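You operate a simulated robot arm through the tools that you are given. There is no shell and no other tool.

Carry out the task below with a simulated robot arm. There is one attempt and no reset: what you move stays moved.

Task
Top up the green feed hopper from its bin till LOW goes out.
Fine: shut the green air valve first; blue scoop, green bin, nothing spilt; scoop on the bench, both green lids shut.

It is judged by the outcome, as a careful person would: the job done as asked, and still so three seconds after it is handed in. It fails if anything else is knocked over, pushed out of place, dropped, spilled or broken. A push-on lid holds only when it is set on centred and level and pressed home; a screw cap is set on level and turned clockwise until tight.

Robot
A 6-joint arm with a four-finger gripper, fixed in place. Base frame: the origin is at the foot of the arm, x ahead of it, y to its left, z up. Readings come in m, rad, newtons and seconds.
With the tool pointing down near the work surface it reaches from about 0.26 to 0.38 m from the base axis. Its first joint turns from -2.897 to 2.897 rad. Payload 3.43 kg.
The TCP is the grasp point between the finger pads, 0.03 m short of the fingertips. In the tool frame z runs along the fingers and y along their closing line. Largest opening 0.12 m; the body of the gripper starts 0.085 m behind the TCP.
Orientation is that of the tool frame in the base frame, as [roll, pitch, yaw] about the fixed x, y, z axes, in that order (R = Rz(yaw) Ry(pitch) Rx(roll)). With the fingers straight down and closing along the base's y, the tool's x points along the base's -x, its y along +y and its z along -z.

Tools
- The arm moves only by the tool move_arm. Its argument "motion" is a list of rows, each an object of numbers (a shift or turn left out is 0, a gripper value left out holds the last): "jaw": the closure in counts, from 0 (fully open) to 255 (shut); "x", "y", "z": the shift along the tool's x, y, z in m; "rx", "ry", "rz": the turn, a rotation vector about the tool's x, y, z in rad. In form: [{"jaw": .., "x": .., "y": .., "z": .., "rx": .., "ry": .., "rz": ..}, ...]. A call has 1 to 20 rows; each row is the pose to reach, as a shift and turn from the pose commanded when the call began, along the tool's axes at that moment. Each row takes 0.2 s and may step no farther than 0.05 m and 0.15 rad from the row before; otherwise, or with a gripper value out of range, the whole call is refused. A pose out of reach is approached as far as the arm can. The call stops where the force on the tool passes 60 N (or 10 N more than at its start, if that is more) or the arm is blocked; 0.2 s more then pass. The fingers move at their own pace and stop on an object; they squeeze with about 31 N. The grip force told is the motor's: it shows also when the fingers shut on nothing. Time passes only in rows, and 0.2 s behind the last, so rows that repeat a pose let the fingers close. The reply holds the time, the measured pose of the TCP, the force on the tool along the base axes, the opening and the grip force, in the units named above and with some noise, with the torque about the TCP (base axes, N m) and any sound that the robot's microphone picked up.
- Cameras (640 x 400 px; columns grow to the right, rows downward): "scene" is fixed at [0.2218, -0.6514, 1.509]; the picture's right is [0.99, 0.14, 0.00], its down [0.06, -0.41, -0.91] and it looks along [-0.12, 0.90, -0.41] (base axes); focal length 356 px, centre (320, 200). "wrist" rides on the gripper at [0.071, -0.017, -0.121] in the tool frame; the picture's right is [0.23, 0.97, 0.00], its down [-0.81, 0.19, -0.55] and it looks along [-0.54, 0.13, 0.83] (tool axes); focal length 275 px, centre (320, 200). There is no depth. A picture from a camera that has moved, and an enlarged one, comes with that camera's place and axes in the base frame and with its lens.
- capture(camera): a new picture of that camera. The clock stands still meanwhile.
- raise_lower(by): slides the trunk up (or, below 0, down) by that many m; the arm rides with it, the base frame stays. It gives what a move gives, with no picture.
- enlarge(camera, box): a new picture of the part [left, top, right, bottom] of that camera's present view, enlarged. The clock stands still meanwhile.
- hand_in(): hands the job in; it is judged then, once.

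Places have to be worked out from the pictures, the camera data and where the tool is seen. Open the gripper and draw the arm clear of the work before you hand the job in, unless the task says otherwise.

The tools are called after "Request:" by a JSON object that holds its "method" and its "body". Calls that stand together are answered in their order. move_arm: Moves the arm, as the interface text tells. Its arguments: {"type":"object","properties":{"motion":{"type":"array","items":{"type":"object","properties":{"jaw":{"type":"number"},"x":{"type":"number"},"y":{"type":"number"},"z":{"type":"number"},"rx":{"type":"number"},"ry":{"type":"number"},"rz":{"type":"number"}}}}},"required":["motion"]} The other tools are called the same way: raise_lower (by) slides the trunk up or down; capture (camera) takes a picture; enlarge (camera, box) takes an enlarged picture of a part of a camera's view; hand_in () hands the job in.

At the start:

```text
t: 0.0
tool_pos: [0.2872, 0.4298, 1.2237]
tool_rot: [3.142, -0.001, -3.141]
ft_force: [-0.5, 0.8, 0.0]
torque: [0.0, 0.03, -0.02]
gripper_width: 0.1201
finger_force: 0.1
trunk travel left (down, up): [-0.3, 0.14]
```

scene: 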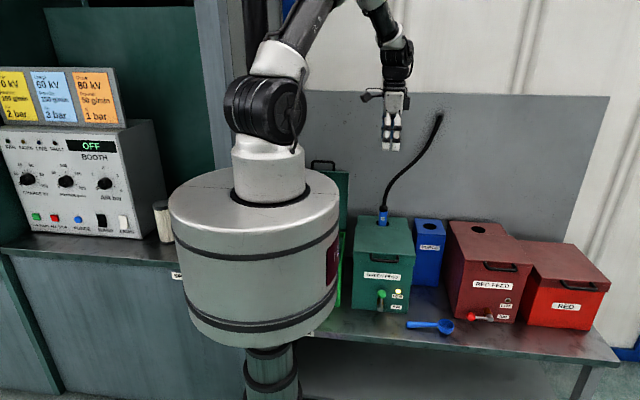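
wrist: 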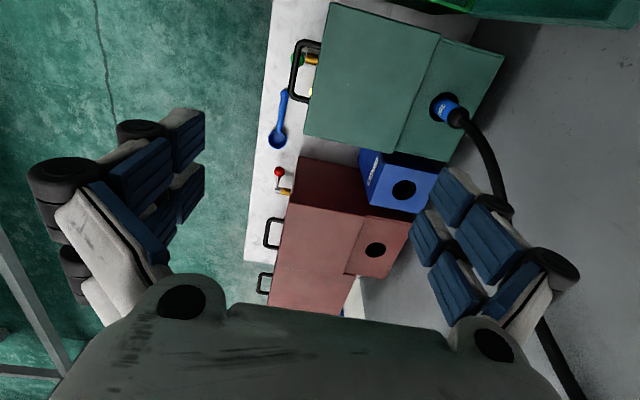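

I start by looking closely at the scene: the green feed hopper with its valve, the green bin behind the arm, and the blue scoop on the bench.

Request:
{"method": "enlarge", "body": {"camera": "scene", "box": [300, 140, 460, 350]}}

Request:
{"method": "enlarge", "body": {"camera": "scene", "box": [400, 200, 620, 350]}}

Request:
{"method": "enlarge", "body": {"camera": "wrist", "box": [230, 0, 640, 320]}}

Request:
{"method": "enlarge", "body": {"camera": "scene", "box": [0, 60, 180, 250]}}

```text
1.90 times, centred on (380, 245) of scene
camera zoom: at [0.2218, -0.6514, 1.509], right [0.99, 0.14, 0.0], down [0.06, -0.41, -0.91], along [-0.12, 0.9, -0.41], focal length 679 px, centre (206, 114)
```

zoom: 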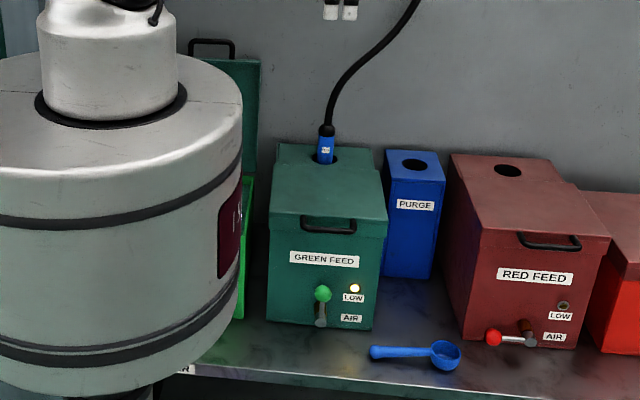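

```text
2.67 times, centred on (510, 275) of scene
camera zoom: at [0.2218, -0.6514, 1.509], right [0.99, 0.14, 0.0], down [0.06, -0.41, -0.91], along [-0.12, 0.9, -0.41], focal length 950 px, centre (-187, 0)
```

zoom: 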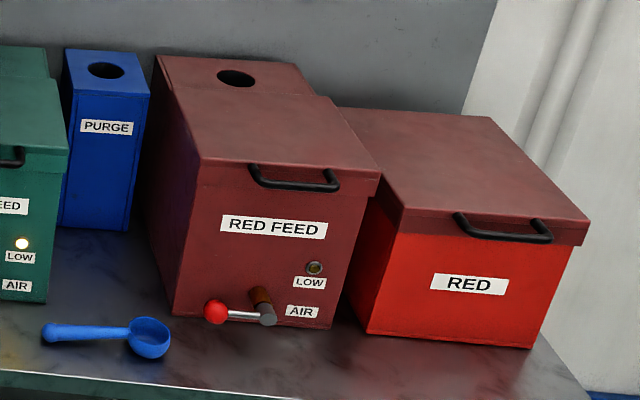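

```text
1.25 times, centred on (435, 160) of wrist
camera zoom: at [0.2161, 0.4131, 1.3421], right [-0.23, 0.97, 0.0], down [0.81, 0.19, 0.55], along [0.54, 0.13, -0.83], focal length 344 px, centre (176, 250)
```

zoom: 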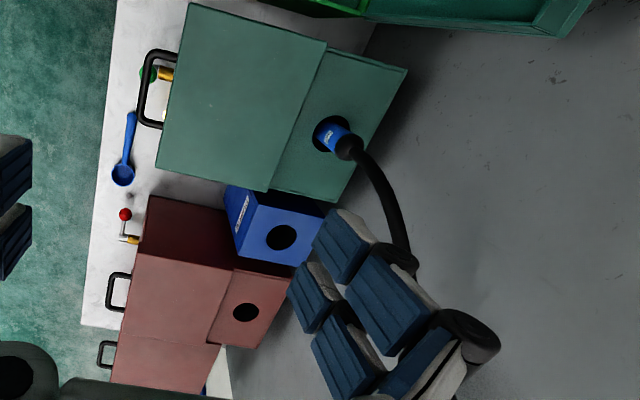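

```text
2.11 times, centred on (90, 155) of scene
camera zoom: at [0.2218, -0.6514, 1.509], right [0.99, 0.14, 0.0], down [0.06, -0.41, -0.91], along [-0.12, 0.9, -0.41], focal length 750 px, centre (804, 295)
```

zoom: 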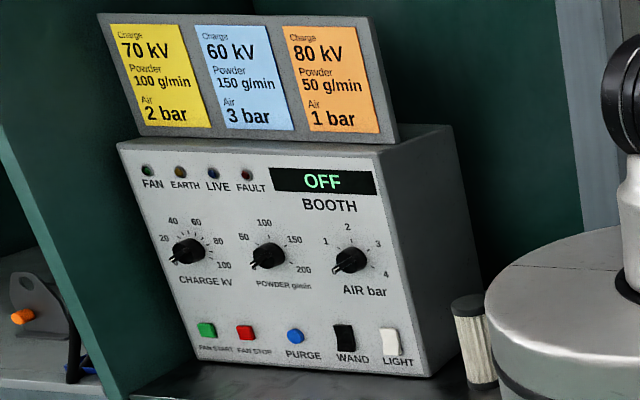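

The green lever stands upright (knob up) while the red one lies sideways, and LOW is lit on the green feed hopper. I turn the wrist so its camera looks towards the bench (+y) from above, to see the hopper front, valve and bin.

Request:
{"method": "move_arm", "body": {"motion": [{"x": 0.008, "y": -0.012, "rz": -0.143}, {"x": 0.016, "y": -0.024, "rz": -0.286}, {"x": 0.024, "y": -0.036, "rz": -0.429}, {"x": 0.032, "y": -0.048, "rz": -0.571}, {"x": 0.04, "y": -0.06, "rz": -0.714}, {"x": 0.048, "y": -0.072, "rz": -0.857}, {"x": 0.056, "y": -0.084, "rz": -1.0}, {"x": 0.064, "y": -0.096, "rz": -1.142}, {"x": 0.072, "y": -0.108, "rz": -1.285}, {"x": 0.08, "y": -0.12, "rz": -1.428}, {"x": 0.088, "y": -0.13, "rz": -1.571}]}}

```text
t: 2.4
tool_pos: [0.1985, 0.3, 1.2233]
tool_rot: [-3.14, -0.001, -1.57]
ft_force: [-0.9, 0.1, -0.6]
torque: [0.04, 0.05, -0.02]
gripper_width: 0.12
finger_force: 0.1
trunk travel left (down, up): [-0.3, 0.14]
```

The turn went as commanded; I take the wrist view now.

Request:
{"method": "capture", "body": {"camera": "wrist"}}

Request:
{"method": "capture", "body": {"camera": "scene"}}

```text
taken
camera wrist: at [0.2161, 0.2284, 1.342], right [-0.97, -0.23, 0.0], down [-0.19, 0.81, 0.55], along [-0.13, 0.54, -0.83], focal length 275 px, centre (320, 200)
```

wrist: 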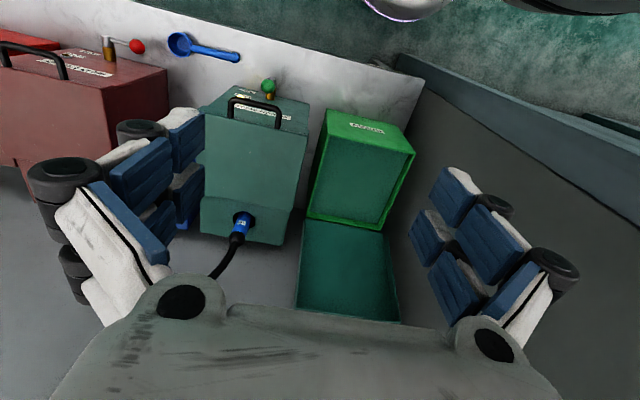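

```text
taken
```

scene: 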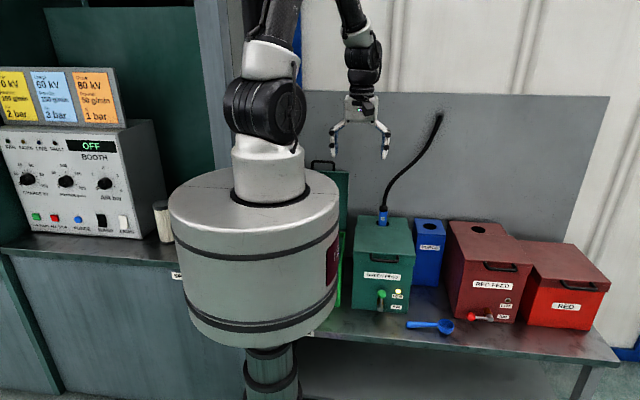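

The camera view is upside down: picture-right is -x, picture-down is +y. I enlarge the green bin and the green hopper with its valve.

Request:
{"method": "enlarge", "body": {"camera": "wrist", "box": [280, 90, 440, 330]}}

Request:
{"method": "enlarge", "body": {"camera": "wrist", "box": [150, 20, 330, 150]}}

Request:
{"method": "enlarge", "body": {"camera": "wrist", "box": [0, 20, 180, 150]}}

```text
1.67 times, centred on (360, 210) of wrist
camera zoom: at [0.2161, 0.2284, 1.342], right [-0.97, -0.23, 0.0], down [-0.19, 0.81, 0.55], along [-0.13, 0.54, -0.83], focal length 459 px, centre (253, 183)
```

zoom: 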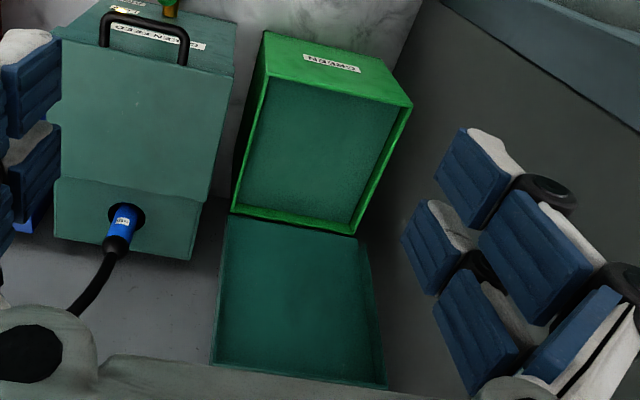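

```text
3.08 times, centred on (240, 85) of wrist
camera zoom: at [0.2161, 0.2284, 1.342], right [-0.97, -0.23, 0.0], down [-0.19, 0.81, 0.55], along [-0.13, 0.54, -0.83], focal length 847 px, centre (566, 554)
```

zoom: 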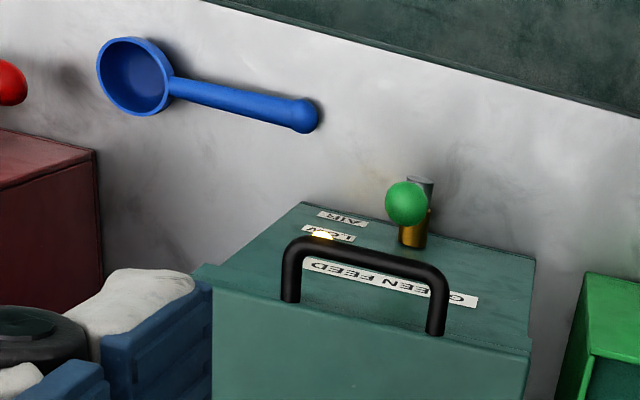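

```text
3.08 times, centred on (90, 85) of wrist
camera zoom: at [0.2161, 0.2284, 1.342], right [-0.97, -0.23, 0.0], down [-0.19, 0.81, 0.55], along [-0.13, 0.54, -0.83], focal length 847 px, centre (1028, 554)
```

zoom: 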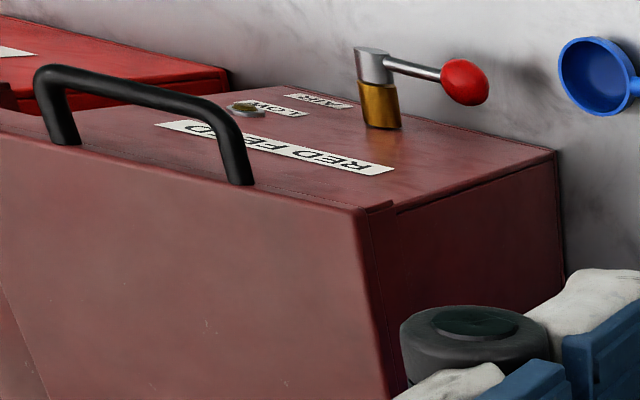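

The bin is open with its lid standing up at the back, and powder shows near the rim; the valve is a lever on a stub with a green ball at roughly (0.297, 0.38, 0.69). The bench is at about z 0.57, so I lower the trunk fully to bring the work into reach; the tool will then be at about z 0.92, above everything.

Request:
{"method": "raise_lower", "body": {"by": -0.3}}

```text
t: 5.4
tool_pos: [0.1977, 0.3005, 0.922]
tool_rot: [-3.141, -0.001, -1.572]
ft_force: [-0.6, 0.0, 0.6]
torque: [0.01, 0.0, -0.01]
gripper_width: 0.12
finger_force: 0.1
trunk travel left (down, up): [0.0, 0.44]
```

Request:
{"method": "capture", "body": {"camera": "scene"}}

Request:
{"method": "capture", "body": {"camera": "wrist"}}

```text
taken
```

scene: 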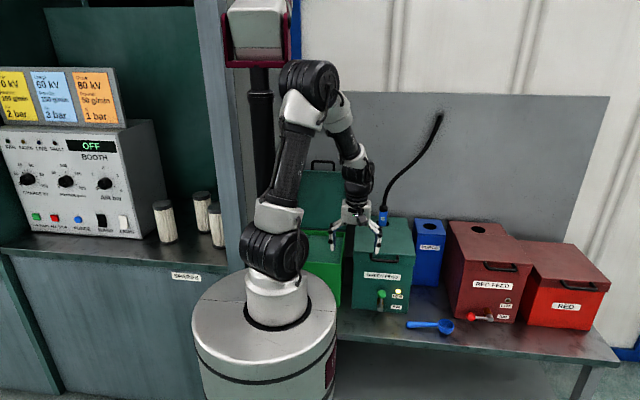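

```text
taken
camera wrist: at [0.2161, 0.2287, 1.042], right [-0.97, -0.23, 0.0], down [-0.19, 0.81, 0.55], along [-0.13, 0.54, -0.83], focal length 275 px, centre (320, 200)
```

wrist: 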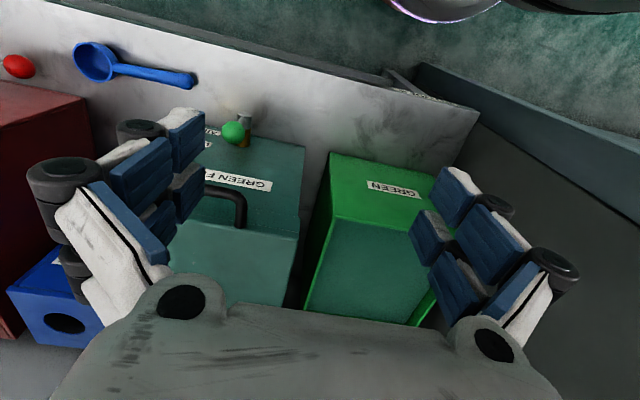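

With the trunk down the whole bench front is visible. I zoom on the valve and the bin.

Request:
{"method": "enlarge", "body": {"camera": "scene", "box": [350, 260, 430, 330]}}

Request:
{"method": "enlarge", "body": {"camera": "scene", "box": [290, 150, 430, 320]}}

Request:
{"method": "enlarge", "body": {"camera": "wrist", "box": [170, 90, 330, 230]}}

Request:
{"method": "enlarge", "body": {"camera": "wrist", "box": [290, 130, 450, 330]}}

```text
5.71 times, centred on (390, 295) of scene
camera zoom: at [0.2218, -0.6514, 1.509], right [0.99, 0.14, 0.0], down [0.06, -0.41, -0.91], along [-0.12, 0.9, -0.41], focal length 2036 px, centre (-80, -343)
```

zoom: 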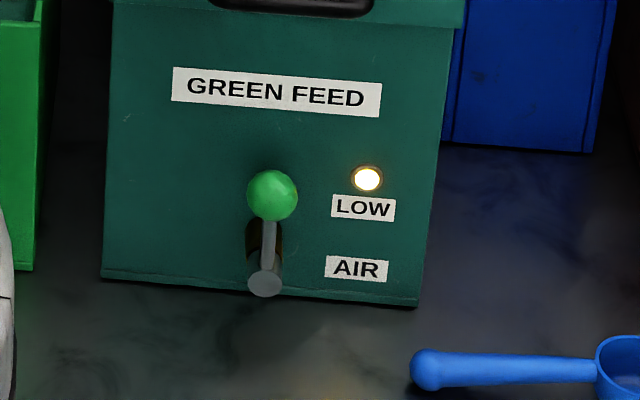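

```text
2.35 times, centred on (360, 235) of scene
camera zoom: at [0.2218, -0.6514, 1.509], right [0.99, 0.14, 0.0], down [0.06, -0.41, -0.91], along [-0.12, 0.9, -0.41], focal length 838 px, centre (226, 118)
```

zoom: 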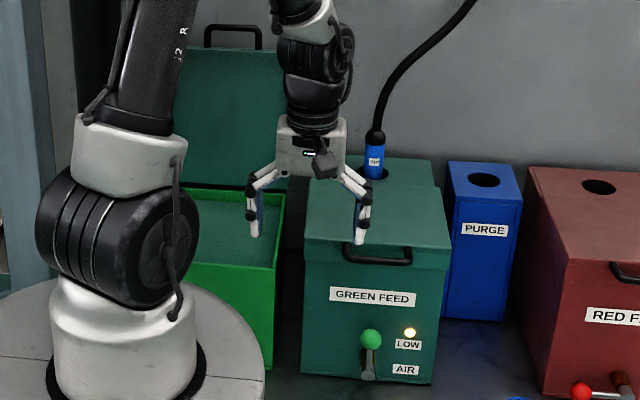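

```text
2.86 times, centred on (250, 160) of wrist
camera zoom: at [0.2161, 0.2287, 1.042], right [-0.97, -0.23, 0.0], down [-0.19, 0.81, 0.55], along [-0.13, 0.54, -0.83], focal length 786 px, centre (520, 314)
```

zoom: 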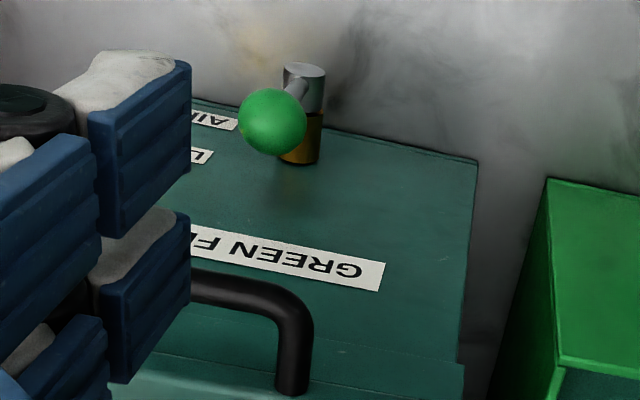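

```text
2.00 times, centred on (370, 230) of wrist
camera zoom: at [0.2161, 0.2287, 1.042], right [-0.97, -0.23, 0.0], down [-0.19, 0.81, 0.55], along [-0.13, 0.54, -0.83], focal length 551 px, centre (220, 140)
```

zoom: 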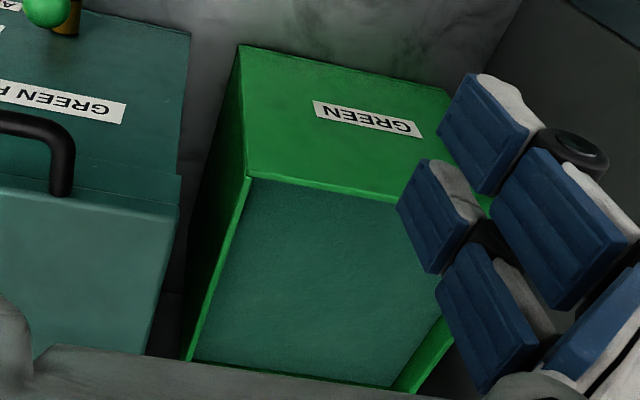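

I place the green ball at (0.297, 0.379, 0.691) on a hub at (0.297, 0.376, 0.625), the bench at z≈0.573 and the bin rim at z≈0.77. I close the fingers and tilt the tool 45° forward to a standby pose in front and to the right of the lever, to push it over to the left like the red one.

Request:
{"method": "move_arm", "body": {"motion": [{"jaw": 255, "x": 0.001, "y": -0.018, "z": 0.01, "ry": -0.098}, {"x": 0.002, "y": -0.037, "z": 0.025, "ry": -0.196}, {"x": 0.004, "y": -0.055, "z": 0.045, "ry": -0.294}, {"x": 0.005, "y": -0.074, "z": 0.065, "ry": -0.393}, {"x": 0.006, "y": -0.092, "z": 0.09, "ry": -0.491}, {"x": 0.008, "y": -0.11, "z": 0.115, "ry": -0.589}, {"x": 0.009, "y": -0.129, "z": 0.14, "ry": -0.687}, {"x": 0.0105, "y": -0.147, "z": 0.162, "ry": -0.785}, {"x": 0.0105, "y": -0.147, "z": 0.162, "ry": -0.785}]}}

```text
t: 7.4
tool_pos: [0.3697, 0.3004, 0.776]
tool_rot: [3.12, 0.778, -1.581]
ft_force: [0.9, -0.6, -0.2]
torque: [0.01, 0.04, 0.06]
gripper_width: 0.0
finger_force: 31.2
out of reach, approached as far as the arm can: row 7, 8, 9
trunk travel left (down, up): [0.0, 0.44]
```

The pose was slightly out of reach (too folded inward at this trunk height). I raise the trunk by 0.15 m to give the arm a better posture for the valve.

Request:
{"method": "raise_lower", "body": {"by": 0.15}}

```text
t: 9.2
tool_pos: [0.3685, 0.3009, 0.9265]
tool_rot: [3.119, 0.78, -1.582]
ft_force: [0.0, 0.0, -0.5]
torque: [-0.01, -0.01, 0.01]
gripper_width: 0.0003
finger_force: 31.2
trunk travel left (down, up): [-0.15, 0.29]
```

Now I bring the closed fingers down to the standby point just right of and in front of the lever.

Request:
{"method": "move_arm", "body": {"motion": [{"x": 0.0265, "y": 0.005, "z": 0.0234}, {"x": 0.053, "y": 0.01, "z": 0.0468}, {"x": 0.0796, "y": 0.0145, "z": 0.07}, {"x": 0.106, "y": 0.019, "z": 0.0936}, {"x": 0.1326, "y": 0.0235, "z": 0.117}]}}

```text
t: 10.3
tool_pos: [0.4021, 0.3046, 0.7505]
tool_rot: [3.073, 0.771, -1.604]
ft_force: [0.1, -0.1, 0.7]
torque: [-0.04, 0.01, 0.0]
gripper_width: 0.0001
finger_force: 31.3
out of reach, approached as far as the arm can: row 1, 2, 3, 4, 5
trunk travel left (down, up): [-0.15, 0.29]
```

The reach got worse, not better, so the limit is a wrist/posture one. I look at the arm's configuration.

Request:
{"method": "capture", "body": {"camera": "scene"}}

Request:
{"method": "capture", "body": {"camera": "wrist"}}

```text
taken
```

scene: 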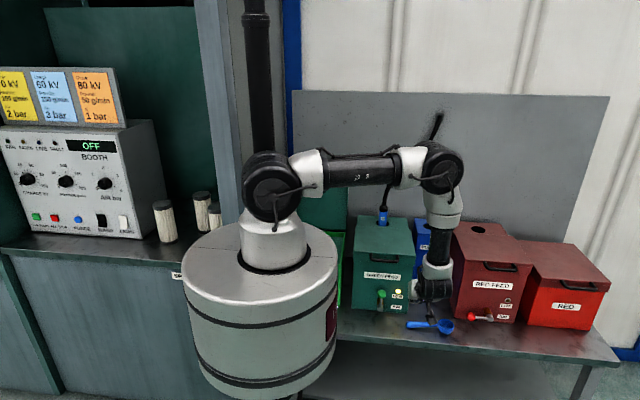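

```text
taken
camera wrist: at [0.4244, 0.1699, 0.7848], right [-0.98, -0.18, -0.11], down [-0.15, 0.19, 0.97], along [-0.15, 0.96, -0.21], focal length 275 px, centre (320, 200)
```

wrist: 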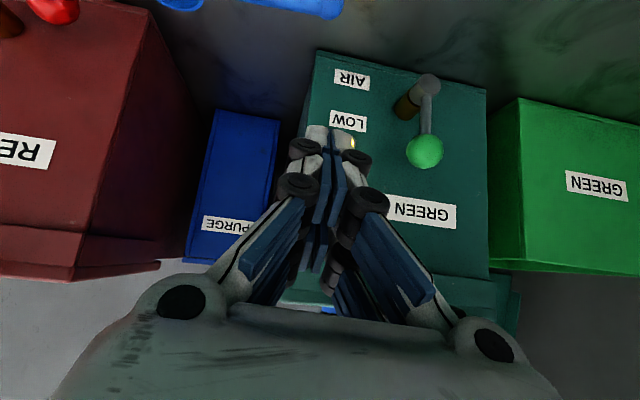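

The arm's upper link is level and the forearm vertical: tilting the tool sideways out of the arm's plane seems to be what hits a joint limit. I go back up to tool-down so I can approach instead with the tool tilted in the arm's own radial plane.

Request:
{"method": "move_arm", "body": {"motion": [{"x": -0.02, "z": -0.02}, {"x": -0.04, "z": -0.04, "ry": 0.098}, {"x": -0.06, "z": -0.06, "ry": 0.196}, {"x": -0.08, "z": -0.08, "ry": 0.294}, {"x": -0.1, "z": -0.1, "ry": 0.393}, {"x": -0.106, "z": -0.106, "ry": 0.491}, {"x": -0.106, "z": -0.106, "ry": 0.589}, {"x": -0.106, "z": -0.106, "ry": 0.687}, {"x": -0.106, "z": -0.106, "ry": 0.785}]}}

```text
t: 12.3
tool_pos: [0.3995, 0.3078, 0.9028]
tool_rot: [3.126, -0.008, -1.566]
ft_force: [0.5, 1.0, -0.9]
torque: [-0.03, 0.01, -0.01]
gripper_width: 0.0
finger_force: 30.9
out of reach, approached as far as the arm can: row 1
trunk travel left (down, up): [-0.15, 0.29]
```

Commanded poses start from where the arm really is, so I now retry with the tool tilted 45° in the radial plane (azimuth ≈48°), to a standby about 0.1 m back from the right-hand side of the lever.

Request:
{"method": "move_arm", "body": {"motion": [{"x": -0.0016, "y": 0.012, "z": 0.019, "rx": 0.0656, "ry": -0.0729}, {"x": -0.0033, "y": 0.024, "z": 0.038, "rx": 0.1312, "ry": -0.1458}, {"x": -0.005, "y": 0.036, "z": 0.057, "rx": 0.1969, "ry": -0.2186}, {"x": -0.0066, "y": 0.048, "z": 0.076, "rx": 0.2625, "ry": -0.2915}, {"x": -0.0083, "y": 0.06, "z": 0.095, "rx": 0.3281, "ry": -0.3644}, {"x": -0.01, "y": 0.072, "z": 0.115, "rx": 0.3938, "ry": -0.4373}, {"x": -0.0116, "y": 0.084, "z": 0.134, "rx": 0.4594, "ry": -0.5101}, {"x": -0.0132, "y": 0.0965, "z": 0.1528, "rx": 0.525, "ry": -0.583}]}}

```text
t: 14.2
tool_pos: [0.2996, 0.3196, 0.7495]
tool_rot: [-2.572, 0.551, -1.403]
ft_force: [0.7, -1.3, 0.1]
torque: [-0.01, 0.01, -0.02]
gripper_width: 0.0001
finger_force: 31.7
out of reach, approached as far as the arm can: row 3, 4
trunk travel left (down, up): [-0.15, 0.29]
```

It reached the standby with the radial tilt. I check the view before pushing.

Request:
{"method": "capture", "body": {"camera": "wrist"}}

Request:
{"method": "enlarge", "body": {"camera": "scene", "box": [320, 180, 480, 330]}}

```text
taken
camera wrist: at [0.2704, 0.1937, 0.806], right [-0.82, -0.06, -0.57], down [-0.54, 0.42, 0.73], along [0.2, 0.91, -0.37], focal length 275 px, centre (320, 200)
```

wrist: 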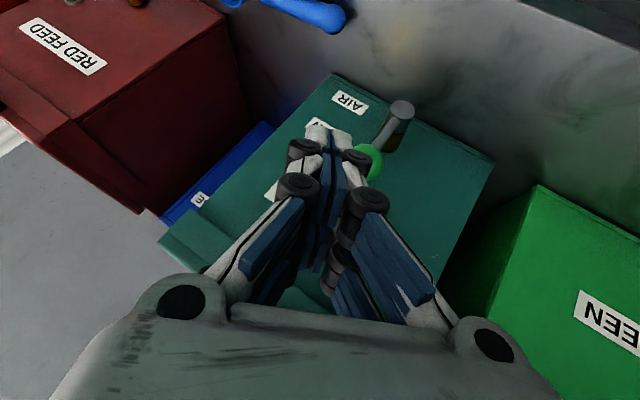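

```text
2.67 times, centred on (400, 255) of scene
camera zoom: at [0.2218, -0.6514, 1.509], right [0.99, 0.14, 0.0], down [0.06, -0.41, -0.91], along [-0.12, 0.9, -0.41], focal length 950 px, centre (107, 53)
```

zoom: 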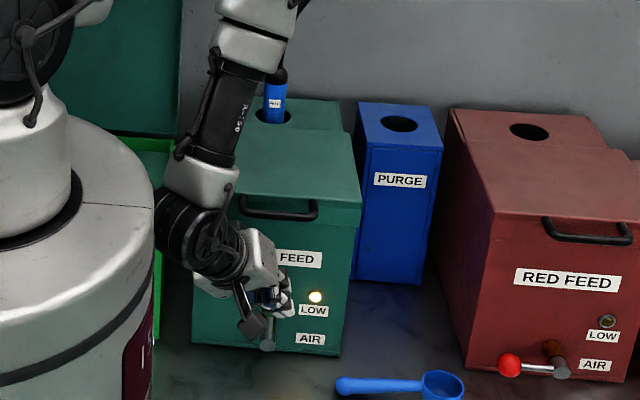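

The lever is just left of the fingers in this view. I slide the closed fingers forward along their axis, slightly to the right of the knob.

Request:
{"method": "move_arm", "body": {"motion": [{"y": -0.009, "z": 0.01}, {"y": -0.009, "z": 0.035}, {"y": -0.009, "z": 0.06}, {"y": -0.009, "z": 0.085}, {"y": -0.009, "z": 0.104}]}}

Request:
{"method": "capture", "body": {"camera": "wrist"}}

Request:
{"method": "enlarge", "body": {"camera": "scene", "box": [350, 240, 450, 330]}}

```text
t: 15.3
tool_pos: [0.3593, 0.3753, 0.6804]
tool_rot: [-2.574, 0.551, -1.404]
ft_force: [-0.1, 0.6, -0.3]
torque: [0.02, 0.0, 0.01]
gripper_width: 0.0
finger_force: 31.4
trunk travel left (down, up): [-0.15, 0.29]
```

```text
taken
camera wrist: at [0.3292, 0.2486, 0.7368], right [-0.82, -0.06, -0.57], down [-0.54, 0.42, 0.73], along [0.19, 0.91, -0.38], focal length 275 px, centre (320, 200)
```

wrist: 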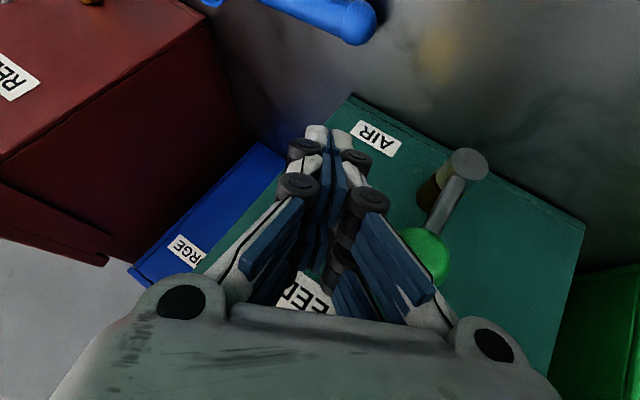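

```text
4.44 times, centred on (400, 285) of scene
camera zoom: at [0.2218, -0.6514, 1.509], right [0.99, 0.14, 0.0], down [0.06, -0.41, -0.91], along [-0.12, 0.9, -0.41], focal length 1584 px, centre (-36, -178)
```

zoom: 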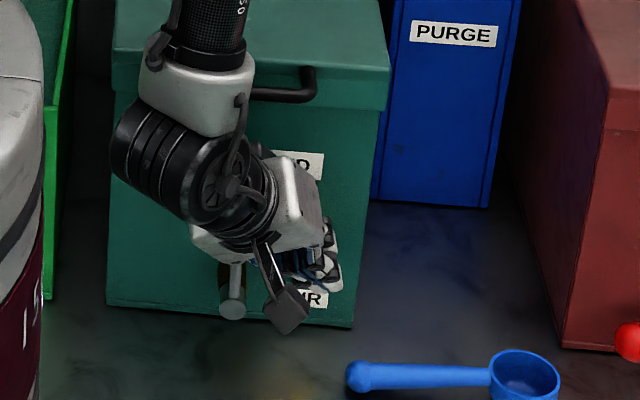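

No contact yet; the knob sits about 5 cm to the left of the fingers, near their tips. I sweep the fingers along the lever's arc toward -x, first about two thirds of the quarter turn.

Request:
{"method": "move_arm", "body": {"motion": [{"x": 0.0003, "y": 0.011, "z": -0.0076}, {"x": 0.0005, "y": 0.0221, "z": -0.0152}, {"x": -0.005, "y": 0.0287, "z": -0.0256}, {"x": -0.0103, "y": 0.0353, "z": -0.036}, {"x": -0.0128, "y": 0.0438, "z": -0.0422}, {"x": -0.0153, "y": 0.0522, "z": -0.0484}, {"x": -0.0159, "y": 0.0624, "z": -0.0519}, {"x": -0.0164, "y": 0.0725, "z": -0.0554}, {"x": -0.0149, "y": 0.0832, "z": -0.0559}, {"x": -0.0134, "y": 0.0938, "z": -0.0563}]}}

Request:
{"method": "capture", "body": {"camera": "wrist"}}

Request:
{"method": "enlarge", "body": {"camera": "scene", "box": [340, 230, 440, 330]}}

```text
t: 17.6
tool_pos: [0.2463, 0.3678, 0.6843]
tool_rot: [-2.573, 0.548, -1.406]
ft_force: [-0.1, 0.0, -0.4]
torque: [0.0, 0.01, 0.01]
gripper_width: 0.0
finger_force: 31.3
trunk travel left (down, up): [-0.15, 0.29]
```

```text
taken
camera wrist: at [0.2169, 0.2412, 0.7401], right [-0.82, -0.06, -0.57], down [-0.54, 0.42, 0.73], along [0.2, 0.91, -0.38], focal length 275 px, centre (320, 200)
```

wrist: 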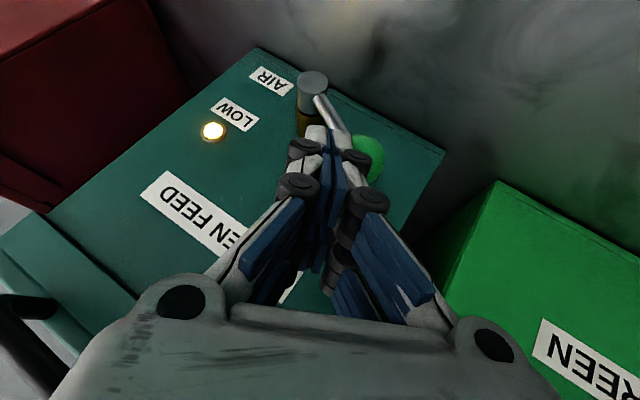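

```text
4.00 times, centred on (390, 280) of scene
camera zoom: at [0.2218, -0.6514, 1.509], right [0.99, 0.14, 0.0], down [0.06, -0.41, -0.91], along [-0.12, 0.9, -0.41], focal length 1425 px, centre (40, -120)
```

zoom: 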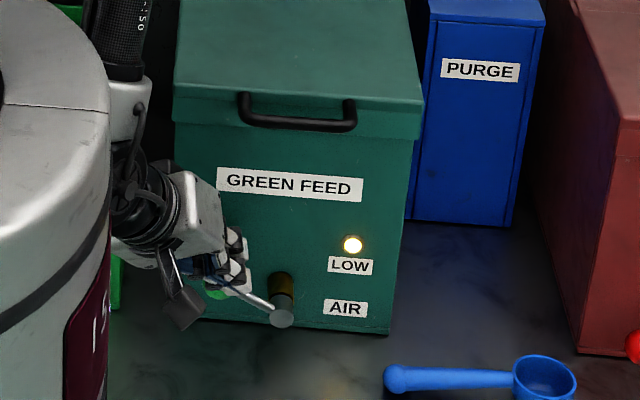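

The lever has followed to roughly 60–65°. I continue the arc in small steps, watching the force for the end stop.

Request:
{"method": "move_arm", "body": {"motion": [{"x": 0.0016, "y": 0.0063, "z": 0.0029}, {"x": 0.0031, "y": 0.0125, "z": 0.0058}, {"x": 0.0052, "y": 0.017, "z": 0.008}, {"x": 0.0072, "y": 0.0216, "z": 0.0101}]}}

Request:
{"method": "enlarge", "body": {"camera": "scene", "box": [340, 230, 440, 330]}}

Request:
{"method": "capture", "body": {"camera": "wrist"}}

```text
t: 18.6
tool_pos: [0.2317, 0.3705, 0.6639]
tool_rot: [-2.572, 0.55, -1.405]
ft_force: [-0.6, 0.1, 0.1]
torque: [0.01, -0.02, -0.02]
gripper_width: 0.0002
finger_force: 30.5
trunk travel left (down, up): [-0.15, 0.29]
```

```text
4.00 times, centred on (390, 280) of scene
camera zoom: at [0.2218, -0.6514, 1.509], right [0.99, 0.14, 0.0], down [0.06, -0.41, -0.91], along [-0.12, 0.9, -0.41], focal length 1425 px, centre (40, -120)
```

zoom: 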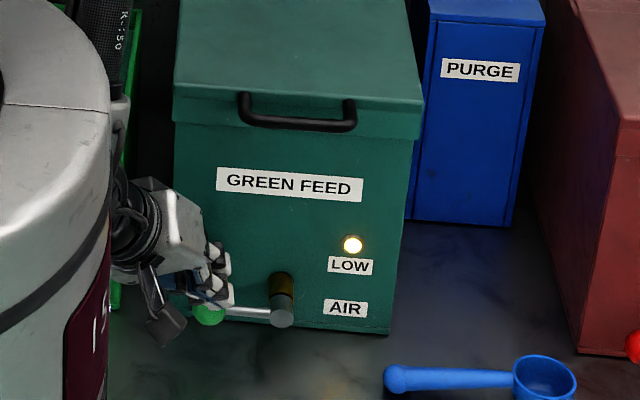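

```text
taken
camera wrist: at [0.2028, 0.2436, 0.7198], right [-0.82, -0.06, -0.57], down [-0.54, 0.42, 0.73], along [0.19, 0.91, -0.38], focal length 275 px, centre (320, 200)
```

wrist: 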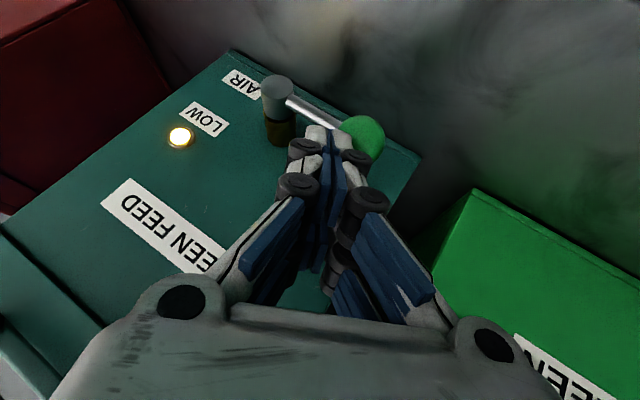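

The lever now looks about level, like the red one, with hardly any force yet. I press a few millimetres further along the arc to feel whether it is at its stop.

Request:
{"method": "move_arm", "body": {"motion": [{"x": 0.0016, "y": 0.0028, "z": 0.0018}, {"x": 0.0032, "y": 0.0052, "z": 0.0036}]}}

Request:
{"method": "enlarge", "body": {"camera": "scene", "box": [350, 270, 430, 330]}}

```text
t: 19.1
tool_pos: [0.2301, 0.3691, 0.6571]
tool_rot: [-2.571, 0.549, -1.404]
ft_force: [0.4, 0.3, 1.2]
torque: [0.0, -0.01, 0.03]
gripper_width: 0.0001
finger_force: 31.0
trunk travel left (down, up): [-0.15, 0.29]
```

```text
6.67 times, centred on (390, 300) of scene
camera zoom: at [0.2218, -0.6514, 1.509], right [0.99, 0.14, 0.0], down [0.06, -0.41, -0.91], along [-0.12, 0.9, -0.41], focal length 2375 px, centre (-147, -467)
```

zoom: 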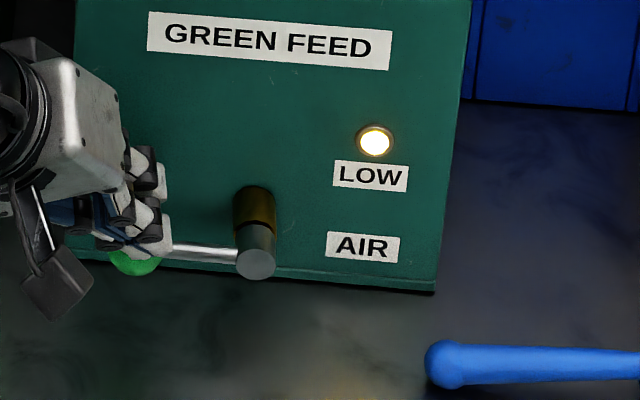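

Force is still only about 1 N. I compare precisely with the red lever, then with the fingers backed off.

Request:
{"method": "enlarge", "body": {"camera": "scene", "box": [455, 285, 535, 345]}}

Request:
{"method": "move_arm", "body": {"motion": [{"x": 0.001, "y": 0.0025, "z": 0.0012}, {"x": 0.0018, "y": 0.0045, "z": 0.002}]}}

Request:
{"method": "enlarge", "body": {"camera": "scene", "box": [350, 270, 430, 330]}}

```text
6.67 times, centred on (495, 315) of scene
camera zoom: at [0.2218, -0.6514, 1.509], right [0.99, 0.14, 0.0], down [0.06, -0.41, -0.91], along [-0.12, 0.9, -0.41], focal length 2375 px, centre (-847, -567)
```

zoom: 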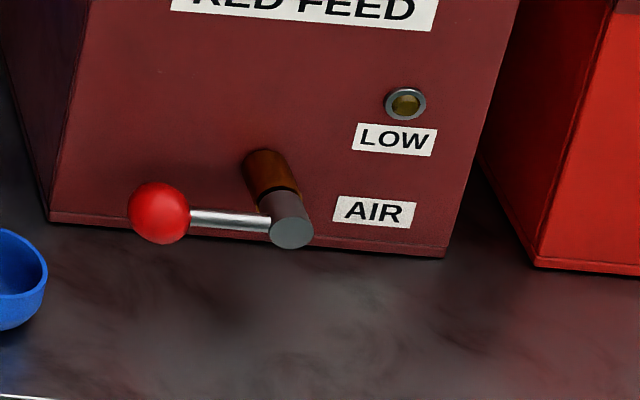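

```text
t: 19.8
tool_pos: [0.229, 0.3699, 0.6547]
tool_rot: [-2.566, 0.556, -1.405]
ft_force: [8.5, -10.2, 32.4]
torque: [-0.12, -0.42, -0.1]
gripper_width: 0.0003
finger_force: 31.3
trunk travel left (down, up): [-0.15, 0.29]
```

```text
6.67 times, centred on (390, 300) of scene
camera zoom: at [0.2218, -0.6514, 1.509], right [0.99, 0.14, 0.0], down [0.06, -0.41, -0.91], along [-0.12, 0.9, -0.41], focal length 2375 px, centre (-147, -467)
```

zoom: 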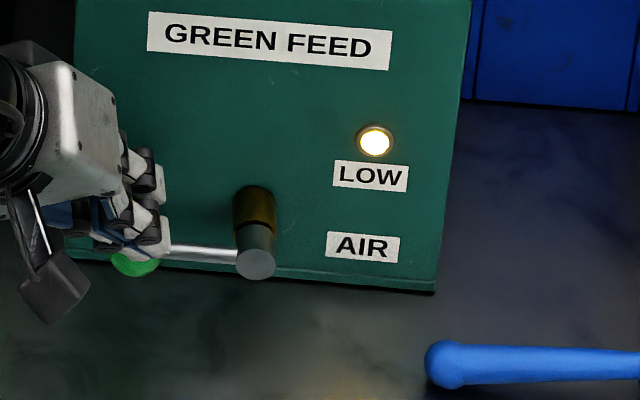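

The force jumped to over 30 N with the lever level, so it is on its stop: the green air valve is shut. I back the fingers away, first off the lever, then back along their axis.

Request:
{"method": "move_arm", "body": {"motion": [{"y": -0.008, "z": -0.005}, {"y": -0.012, "z": -0.03}, {"y": -0.012, "z": -0.06}, {"y": -0.012, "z": -0.09}, {"y": -0.012, "z": -0.12}, {"y": -0.012, "z": -0.15}]}}

Request:
{"method": "enlarge", "body": {"camera": "scene", "box": [350, 270, 430, 330]}}

Request:
{"method": "capture", "body": {"camera": "wrist"}}

```text
t: 21.4
tool_pos: [0.1813, 0.3508, 0.7668]
tool_rot: [-2.515, 0.681, -1.376]
ft_force: [0.3, 0.0, 0.4]
torque: [0.03, 0.01, 0.01]
gripper_width: 0.0
finger_force: 31.3
trunk travel left (down, up): [-0.15, 0.29]
stopped in row 6: the arm was blocked; the commanded pose is now the measured one
```

```text
6.67 times, centred on (390, 300) of scene
camera zoom: at [0.2218, -0.6514, 1.509], right [0.99, 0.14, 0.0], down [0.06, -0.41, -0.91], along [-0.12, 0.9, -0.41], focal length 2375 px, centre (-147, -467)
```

zoom: 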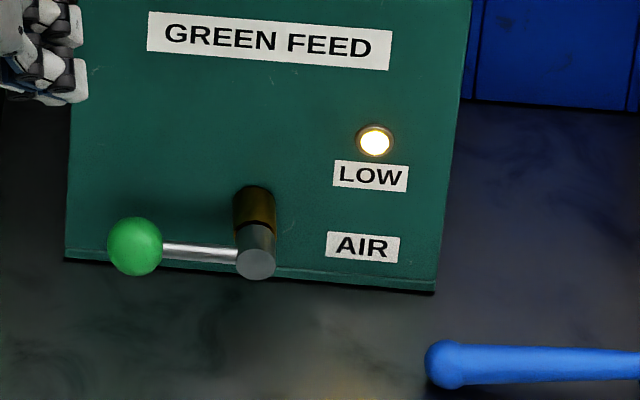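

```text
taken
camera wrist: at [0.1499, 0.2179, 0.8038], right [-0.81, 0.02, -0.59], down [-0.55, 0.32, 0.77], along [0.2, 0.95, -0.24], focal length 275 px, centre (320, 200)
```

wrist: 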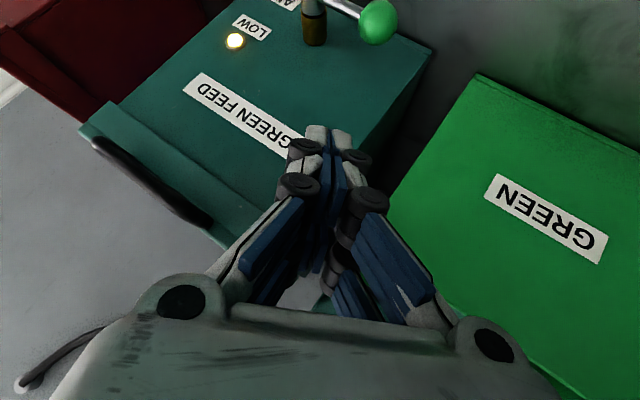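

The green valve lever now lies level like the red one. The retreat ended blocked (probably the wrist near the robot's own body), so I look at the arm before going on.

Request:
{"method": "capture", "body": {"camera": "scene"}}

```text
taken
```

scene: 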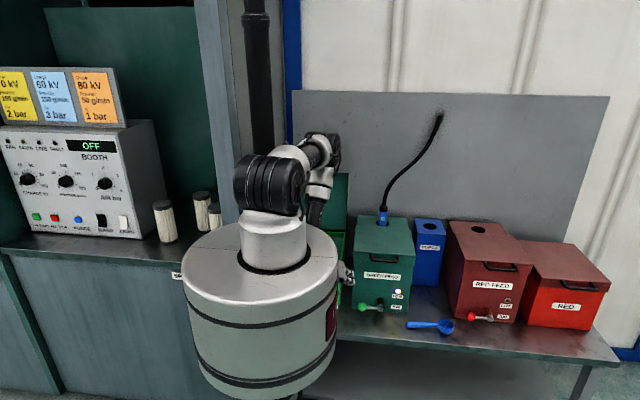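

The arm is just tucked close to its own body. I lift straight up and bring the tool back to pointing down, clear of everything, to prepare for the hopper lid.

Request:
{"method": "move_arm", "body": {"motion": [{"x": -0.024, "y": -0.022, "z": -0.023}, {"x": -0.048, "y": -0.044, "z": -0.046, "rx": -0.087, "ry": 0.12}, {"x": -0.072, "y": -0.065, "z": -0.069, "rx": -0.174, "ry": 0.24}, {"x": -0.096, "y": -0.086, "z": -0.092, "rx": -0.261, "ry": 0.361}, {"x": -0.123, "y": -0.108, "z": -0.116, "rx": -0.348, "ry": 0.481}, {"x": -0.123, "y": -0.108, "z": -0.116, "rx": -0.435, "ry": 0.601}, {"x": -0.123, "y": -0.108, "z": -0.116, "rx": -0.522, "ry": 0.721}]}}

```text
t: 22.9
tool_pos: [0.1854, 0.354, 0.9649]
tool_rot: [-2.957, 0.119, -1.569]
ft_force: [-2.3, -1.3, -0.4]
torque: [0.09, -0.16, -0.05]
gripper_width: 0.0002
finger_force: 31.0
out of reach, approached as far as the arm can: row 6, 7
trunk travel left (down, up): [-0.15, 0.29]
```

The tool is nearly vertical. I finish levelling it while turning the closing line to base y (original yaw), which also points the wrist camera at the lid handle.

Request:
{"method": "move_arm", "body": {"motion": [{"x": -0.005, "y": -0.003, "z": -0.003, "rx": -0.005, "ry": 0.022, "rz": 0.141}, {"x": -0.01, "y": -0.006, "z": -0.006, "rx": -0.009, "ry": 0.043, "rz": 0.283}, {"x": -0.015, "y": -0.009, "z": -0.009, "rx": -0.014, "ry": 0.065, "rz": 0.424}, {"x": -0.022, "y": -0.013, "z": -0.015, "rx": -0.019, "ry": 0.086, "rz": 0.565}, {"x": -0.022, "y": -0.013, "z": -0.015, "rx": -0.023, "ry": 0.108, "rz": 0.707}, {"x": -0.022, "y": -0.013, "z": -0.015, "rx": -0.028, "ry": 0.13, "rz": 0.848}, {"x": -0.022, "y": -0.013, "z": -0.015, "rx": -0.033, "ry": 0.151, "rz": 0.99}, {"x": -0.022, "y": -0.013, "z": -0.015, "rx": -0.037, "ry": 0.173, "rz": 1.131}, {"x": -0.022, "y": -0.013, "z": -0.015, "rx": -0.042, "ry": 0.194, "rz": 1.272}, {"x": -0.022, "y": -0.013, "z": -0.015, "rx": -0.047, "ry": 0.216, "rz": 1.414}, {"x": -0.022, "y": -0.013, "z": -0.015, "rx": -0.051, "ry": 0.238, "rz": 1.555}]}}

Request:
{"method": "capture", "body": {"camera": "wrist"}}

Request:
{"method": "capture", "body": {"camera": "scene"}}

```text
t: 25.4
tool_pos: [0.1855, 0.347, 0.9561]
tool_rot: [3.134, 0.084, 3.099]
ft_force: [-0.8, -0.2, -0.4]
torque: [0.04, 0.03, -0.02]
gripper_width: 0.0
finger_force: 30.5
out of reach, approached as far as the arm can: row 6, 7, 8, 9, 10, 11
trunk travel left (down, up): [-0.15, 0.29]
```

```text
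taken
camera wrist: at [0.1045, 0.3317, 1.0679], right [-0.19, 0.98, -0.01], down [0.77, 0.16, 0.62], along [0.61, 0.11, -0.78], focal length 275 px, centre (320, 200)
```

wrist: 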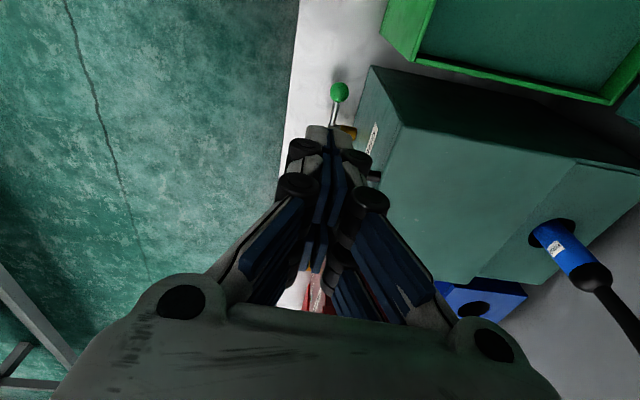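

```text
taken
```

scene: 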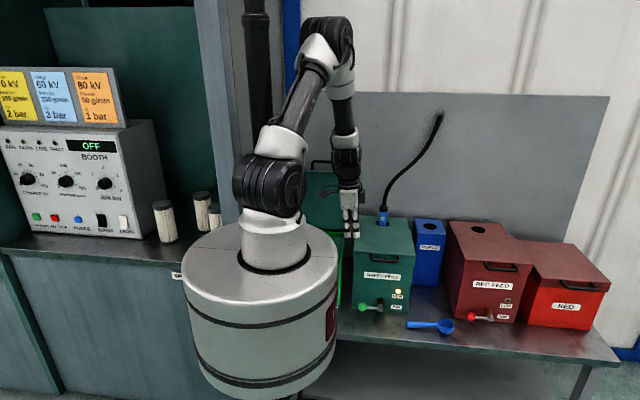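

The arm is at a wrist-straight pose near its inner limit. I move outward over the handle, level the tool fully and part the fingers to about 4 cm for a look at the handle between them.

Request:
{"method": "move_arm", "body": {"motion": [{"jaw": 170, "x": -0.022, "y": 0.003, "z": 0.002, "ry": 0.02, "rz": -0.01}, {"x": -0.045, "y": 0.007, "z": 0.004, "ry": 0.04, "rz": -0.02}, {"x": -0.067, "y": 0.01, "z": 0.006, "ry": 0.06, "rz": -0.03}, {"x": -0.09, "y": 0.014, "z": 0.008, "ry": 0.084, "rz": -0.0425}, {"x": -0.1114, "y": 0.0178, "z": 0.0095, "ry": 0.084, "rz": -0.0425}]}}

Request:
{"method": "capture", "body": {"camera": "wrist"}}

```text
t: 26.6
tool_pos: [0.2809, 0.3371, 0.9316]
tool_rot: [-3.129, 0.093, -3.137]
ft_force: [0.0, -0.6, 0.3]
torque: [-0.02, 0.01, 0.01]
gripper_width: 0.04
finger_force: 0.0
out of reach, approached as far as the arm can: row 1, 2, 3, 4, 5
trunk travel left (down, up): [-0.15, 0.29]
```

```text
taken
camera wrist: at [0.2006, 0.3201, 1.0435], right [-0.23, 0.97, -0.03], down [0.76, 0.2, 0.62], along [0.61, 0.12, -0.78], focal length 275 px, centre (320, 200)
```

wrist: 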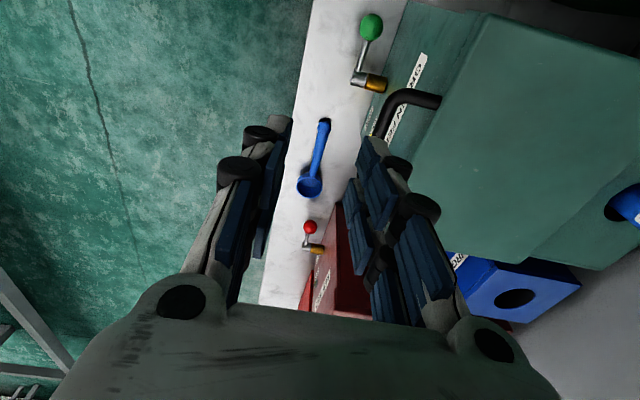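

The pose is still limited: it seems the wrist has swung round its straight position the wrong way and must be unwound by leaning the tool outward, then to the left, then upright. I do that in place, well above the handle.

Request:
{"method": "move_arm", "body": {"motion": [{"rx": -0.12, "ry": -0.05, "z": -0.01}, {"rx": -0.242, "ry": -0.1, "z": -0.02}, {"rx": -0.24, "ry": 0.04, "z": -0.03}, {"rx": -0.225, "ry": 0.18, "z": -0.03}, {"rx": -0.205, "ry": 0.323, "z": -0.03}, {"rx": -0.14, "ry": 0.25, "z": -0.03}, {"rx": -0.075, "ry": 0.17, "z": -0.03}, {"rx": -0.012, "ry": 0.093, "z": -0.03}]}}

```text
t: 28.4
tool_pos: [0.2795, 0.3405, 0.9599]
tool_rot: [-3.14, 0.003, -3.136]
ft_force: [0.0, -0.7, 0.0]
torque: [0.03, -0.01, 0.03]
gripper_width: 0.0401
finger_force: 0.0
out of reach, approached as far as the arm can: row 2, 3, 4
trunk travel left (down, up): [-0.15, 0.29]
```

That fixed it: the tool is exactly vertical again. Now I look for the handle from here.

Request:
{"method": "capture", "body": {"camera": "wrist"}}

Request:
{"method": "enlarge", "body": {"camera": "scene", "box": [330, 190, 450, 310]}}

```text
taken
camera wrist: at [0.2089, 0.3231, 1.0796], right [-0.24, 0.97, 0.0], down [0.81, 0.2, 0.55], along [0.54, 0.13, -0.83], focal length 275 px, centre (320, 200)
```

wrist: 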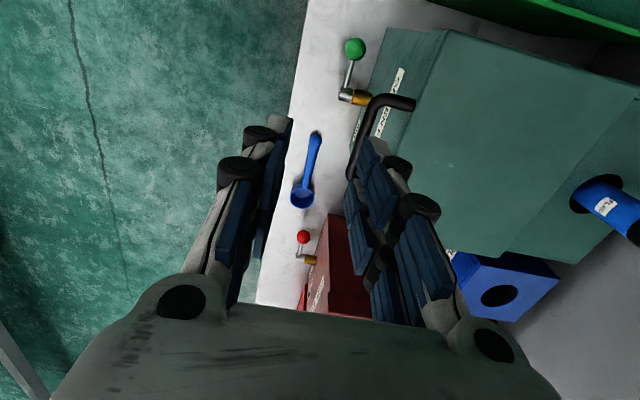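

```text
3.33 times, centred on (390, 250) of scene
camera zoom: at [0.2218, -0.6514, 1.509], right [0.99, 0.14, 0.0], down [0.06, -0.41, -0.91], along [-0.12, 0.9, -0.41], focal length 1188 px, centre (87, 33)
```

zoom: 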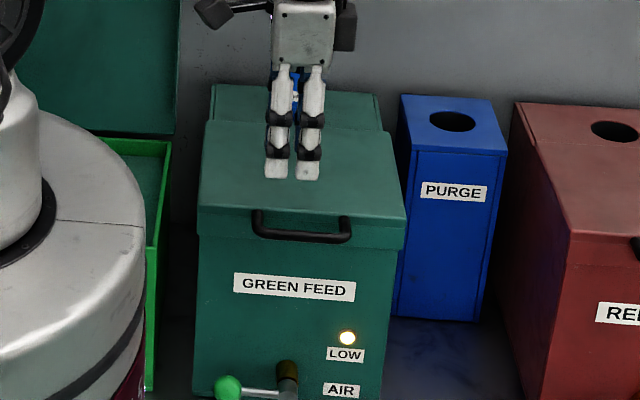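

The handle bar runs along x at about y 0.385, z 0.823, from x 0.256 to 0.34, with a ~2.5 cm gap behind it. I set the jaw to about 2.8 cm and come down over the bar, stopping first just above it.

Request:
{"method": "move_arm", "body": {"motion": [{"jaw": 195, "x": -0.006, "y": 0.015, "z": 0.02}, {"x": -0.012, "y": 0.03, "z": 0.04}, {"x": -0.0185, "y": 0.0445, "z": 0.06}, {"x": -0.0185, "y": 0.0445, "z": 0.075}]}}

Request:
{"method": "capture", "body": {"camera": "wrist"}}

Request:
{"method": "enlarge", "body": {"camera": "scene", "box": [330, 190, 450, 310]}}

```text
t: 29.4
tool_pos: [0.3, 0.3863, 0.8846]
tool_rot: [3.141, 0.001, -3.135]
ft_force: [-0.7, 0.1, -0.2]
torque: [0.01, -0.05, 0.02]
gripper_width: 0.0281
finger_force: 0.0
trunk travel left (down, up): [-0.15, 0.29]
```

```text
taken
camera wrist: at [0.2293, 0.3683, 1.0035], right [-0.23, 0.97, 0.0], down [0.81, 0.2, 0.55], along [0.54, 0.13, -0.83], focal length 275 px, centre (320, 200)
```

wrist: 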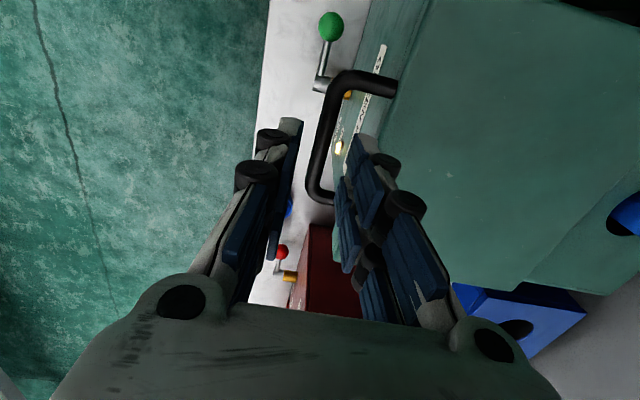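

```text
3.33 times, centred on (390, 250) of scene
camera zoom: at [0.2218, -0.6514, 1.509], right [0.99, 0.14, 0.0], down [0.06, -0.41, -0.91], along [-0.12, 0.9, -0.41], focal length 1188 px, centre (87, 33)
```

zoom: 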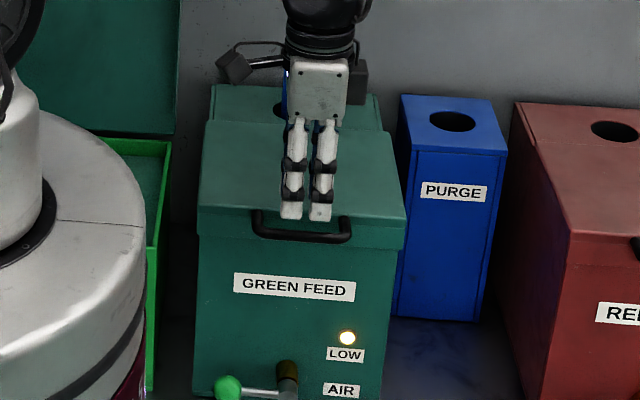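

The scene view shows the two fingers side by side, which I want to understand before going lower, so I zoom in on the gripper from both cameras.

Request:
{"method": "enlarge", "body": {"camera": "scene", "box": [365, 195, 415, 245]}}

Request:
{"method": "enlarge", "body": {"camera": "wrist", "box": [220, 60, 440, 220]}}

```text
8.00 times, centred on (390, 220) of scene
camera zoom: at [0.2218, -0.6514, 1.509], right [0.99, 0.14, 0.0], down [0.06, -0.41, -0.91], along [-0.12, 0.9, -0.41], focal length 2850 px, centre (-240, 40)
```

zoom: 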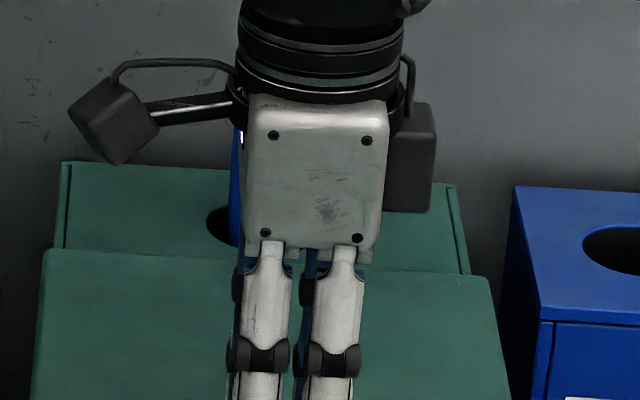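

```text
2.50 times, centred on (330, 140) of wrist
camera zoom: at [0.2293, 0.3683, 1.0035], right [-0.23, 0.97, 0.0], down [0.81, 0.2, 0.55], along [0.54, 0.13, -0.83], focal length 688 px, centre (295, 350)
```

zoom: 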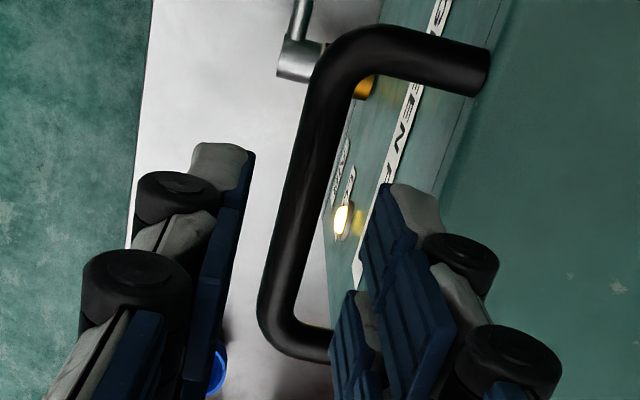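

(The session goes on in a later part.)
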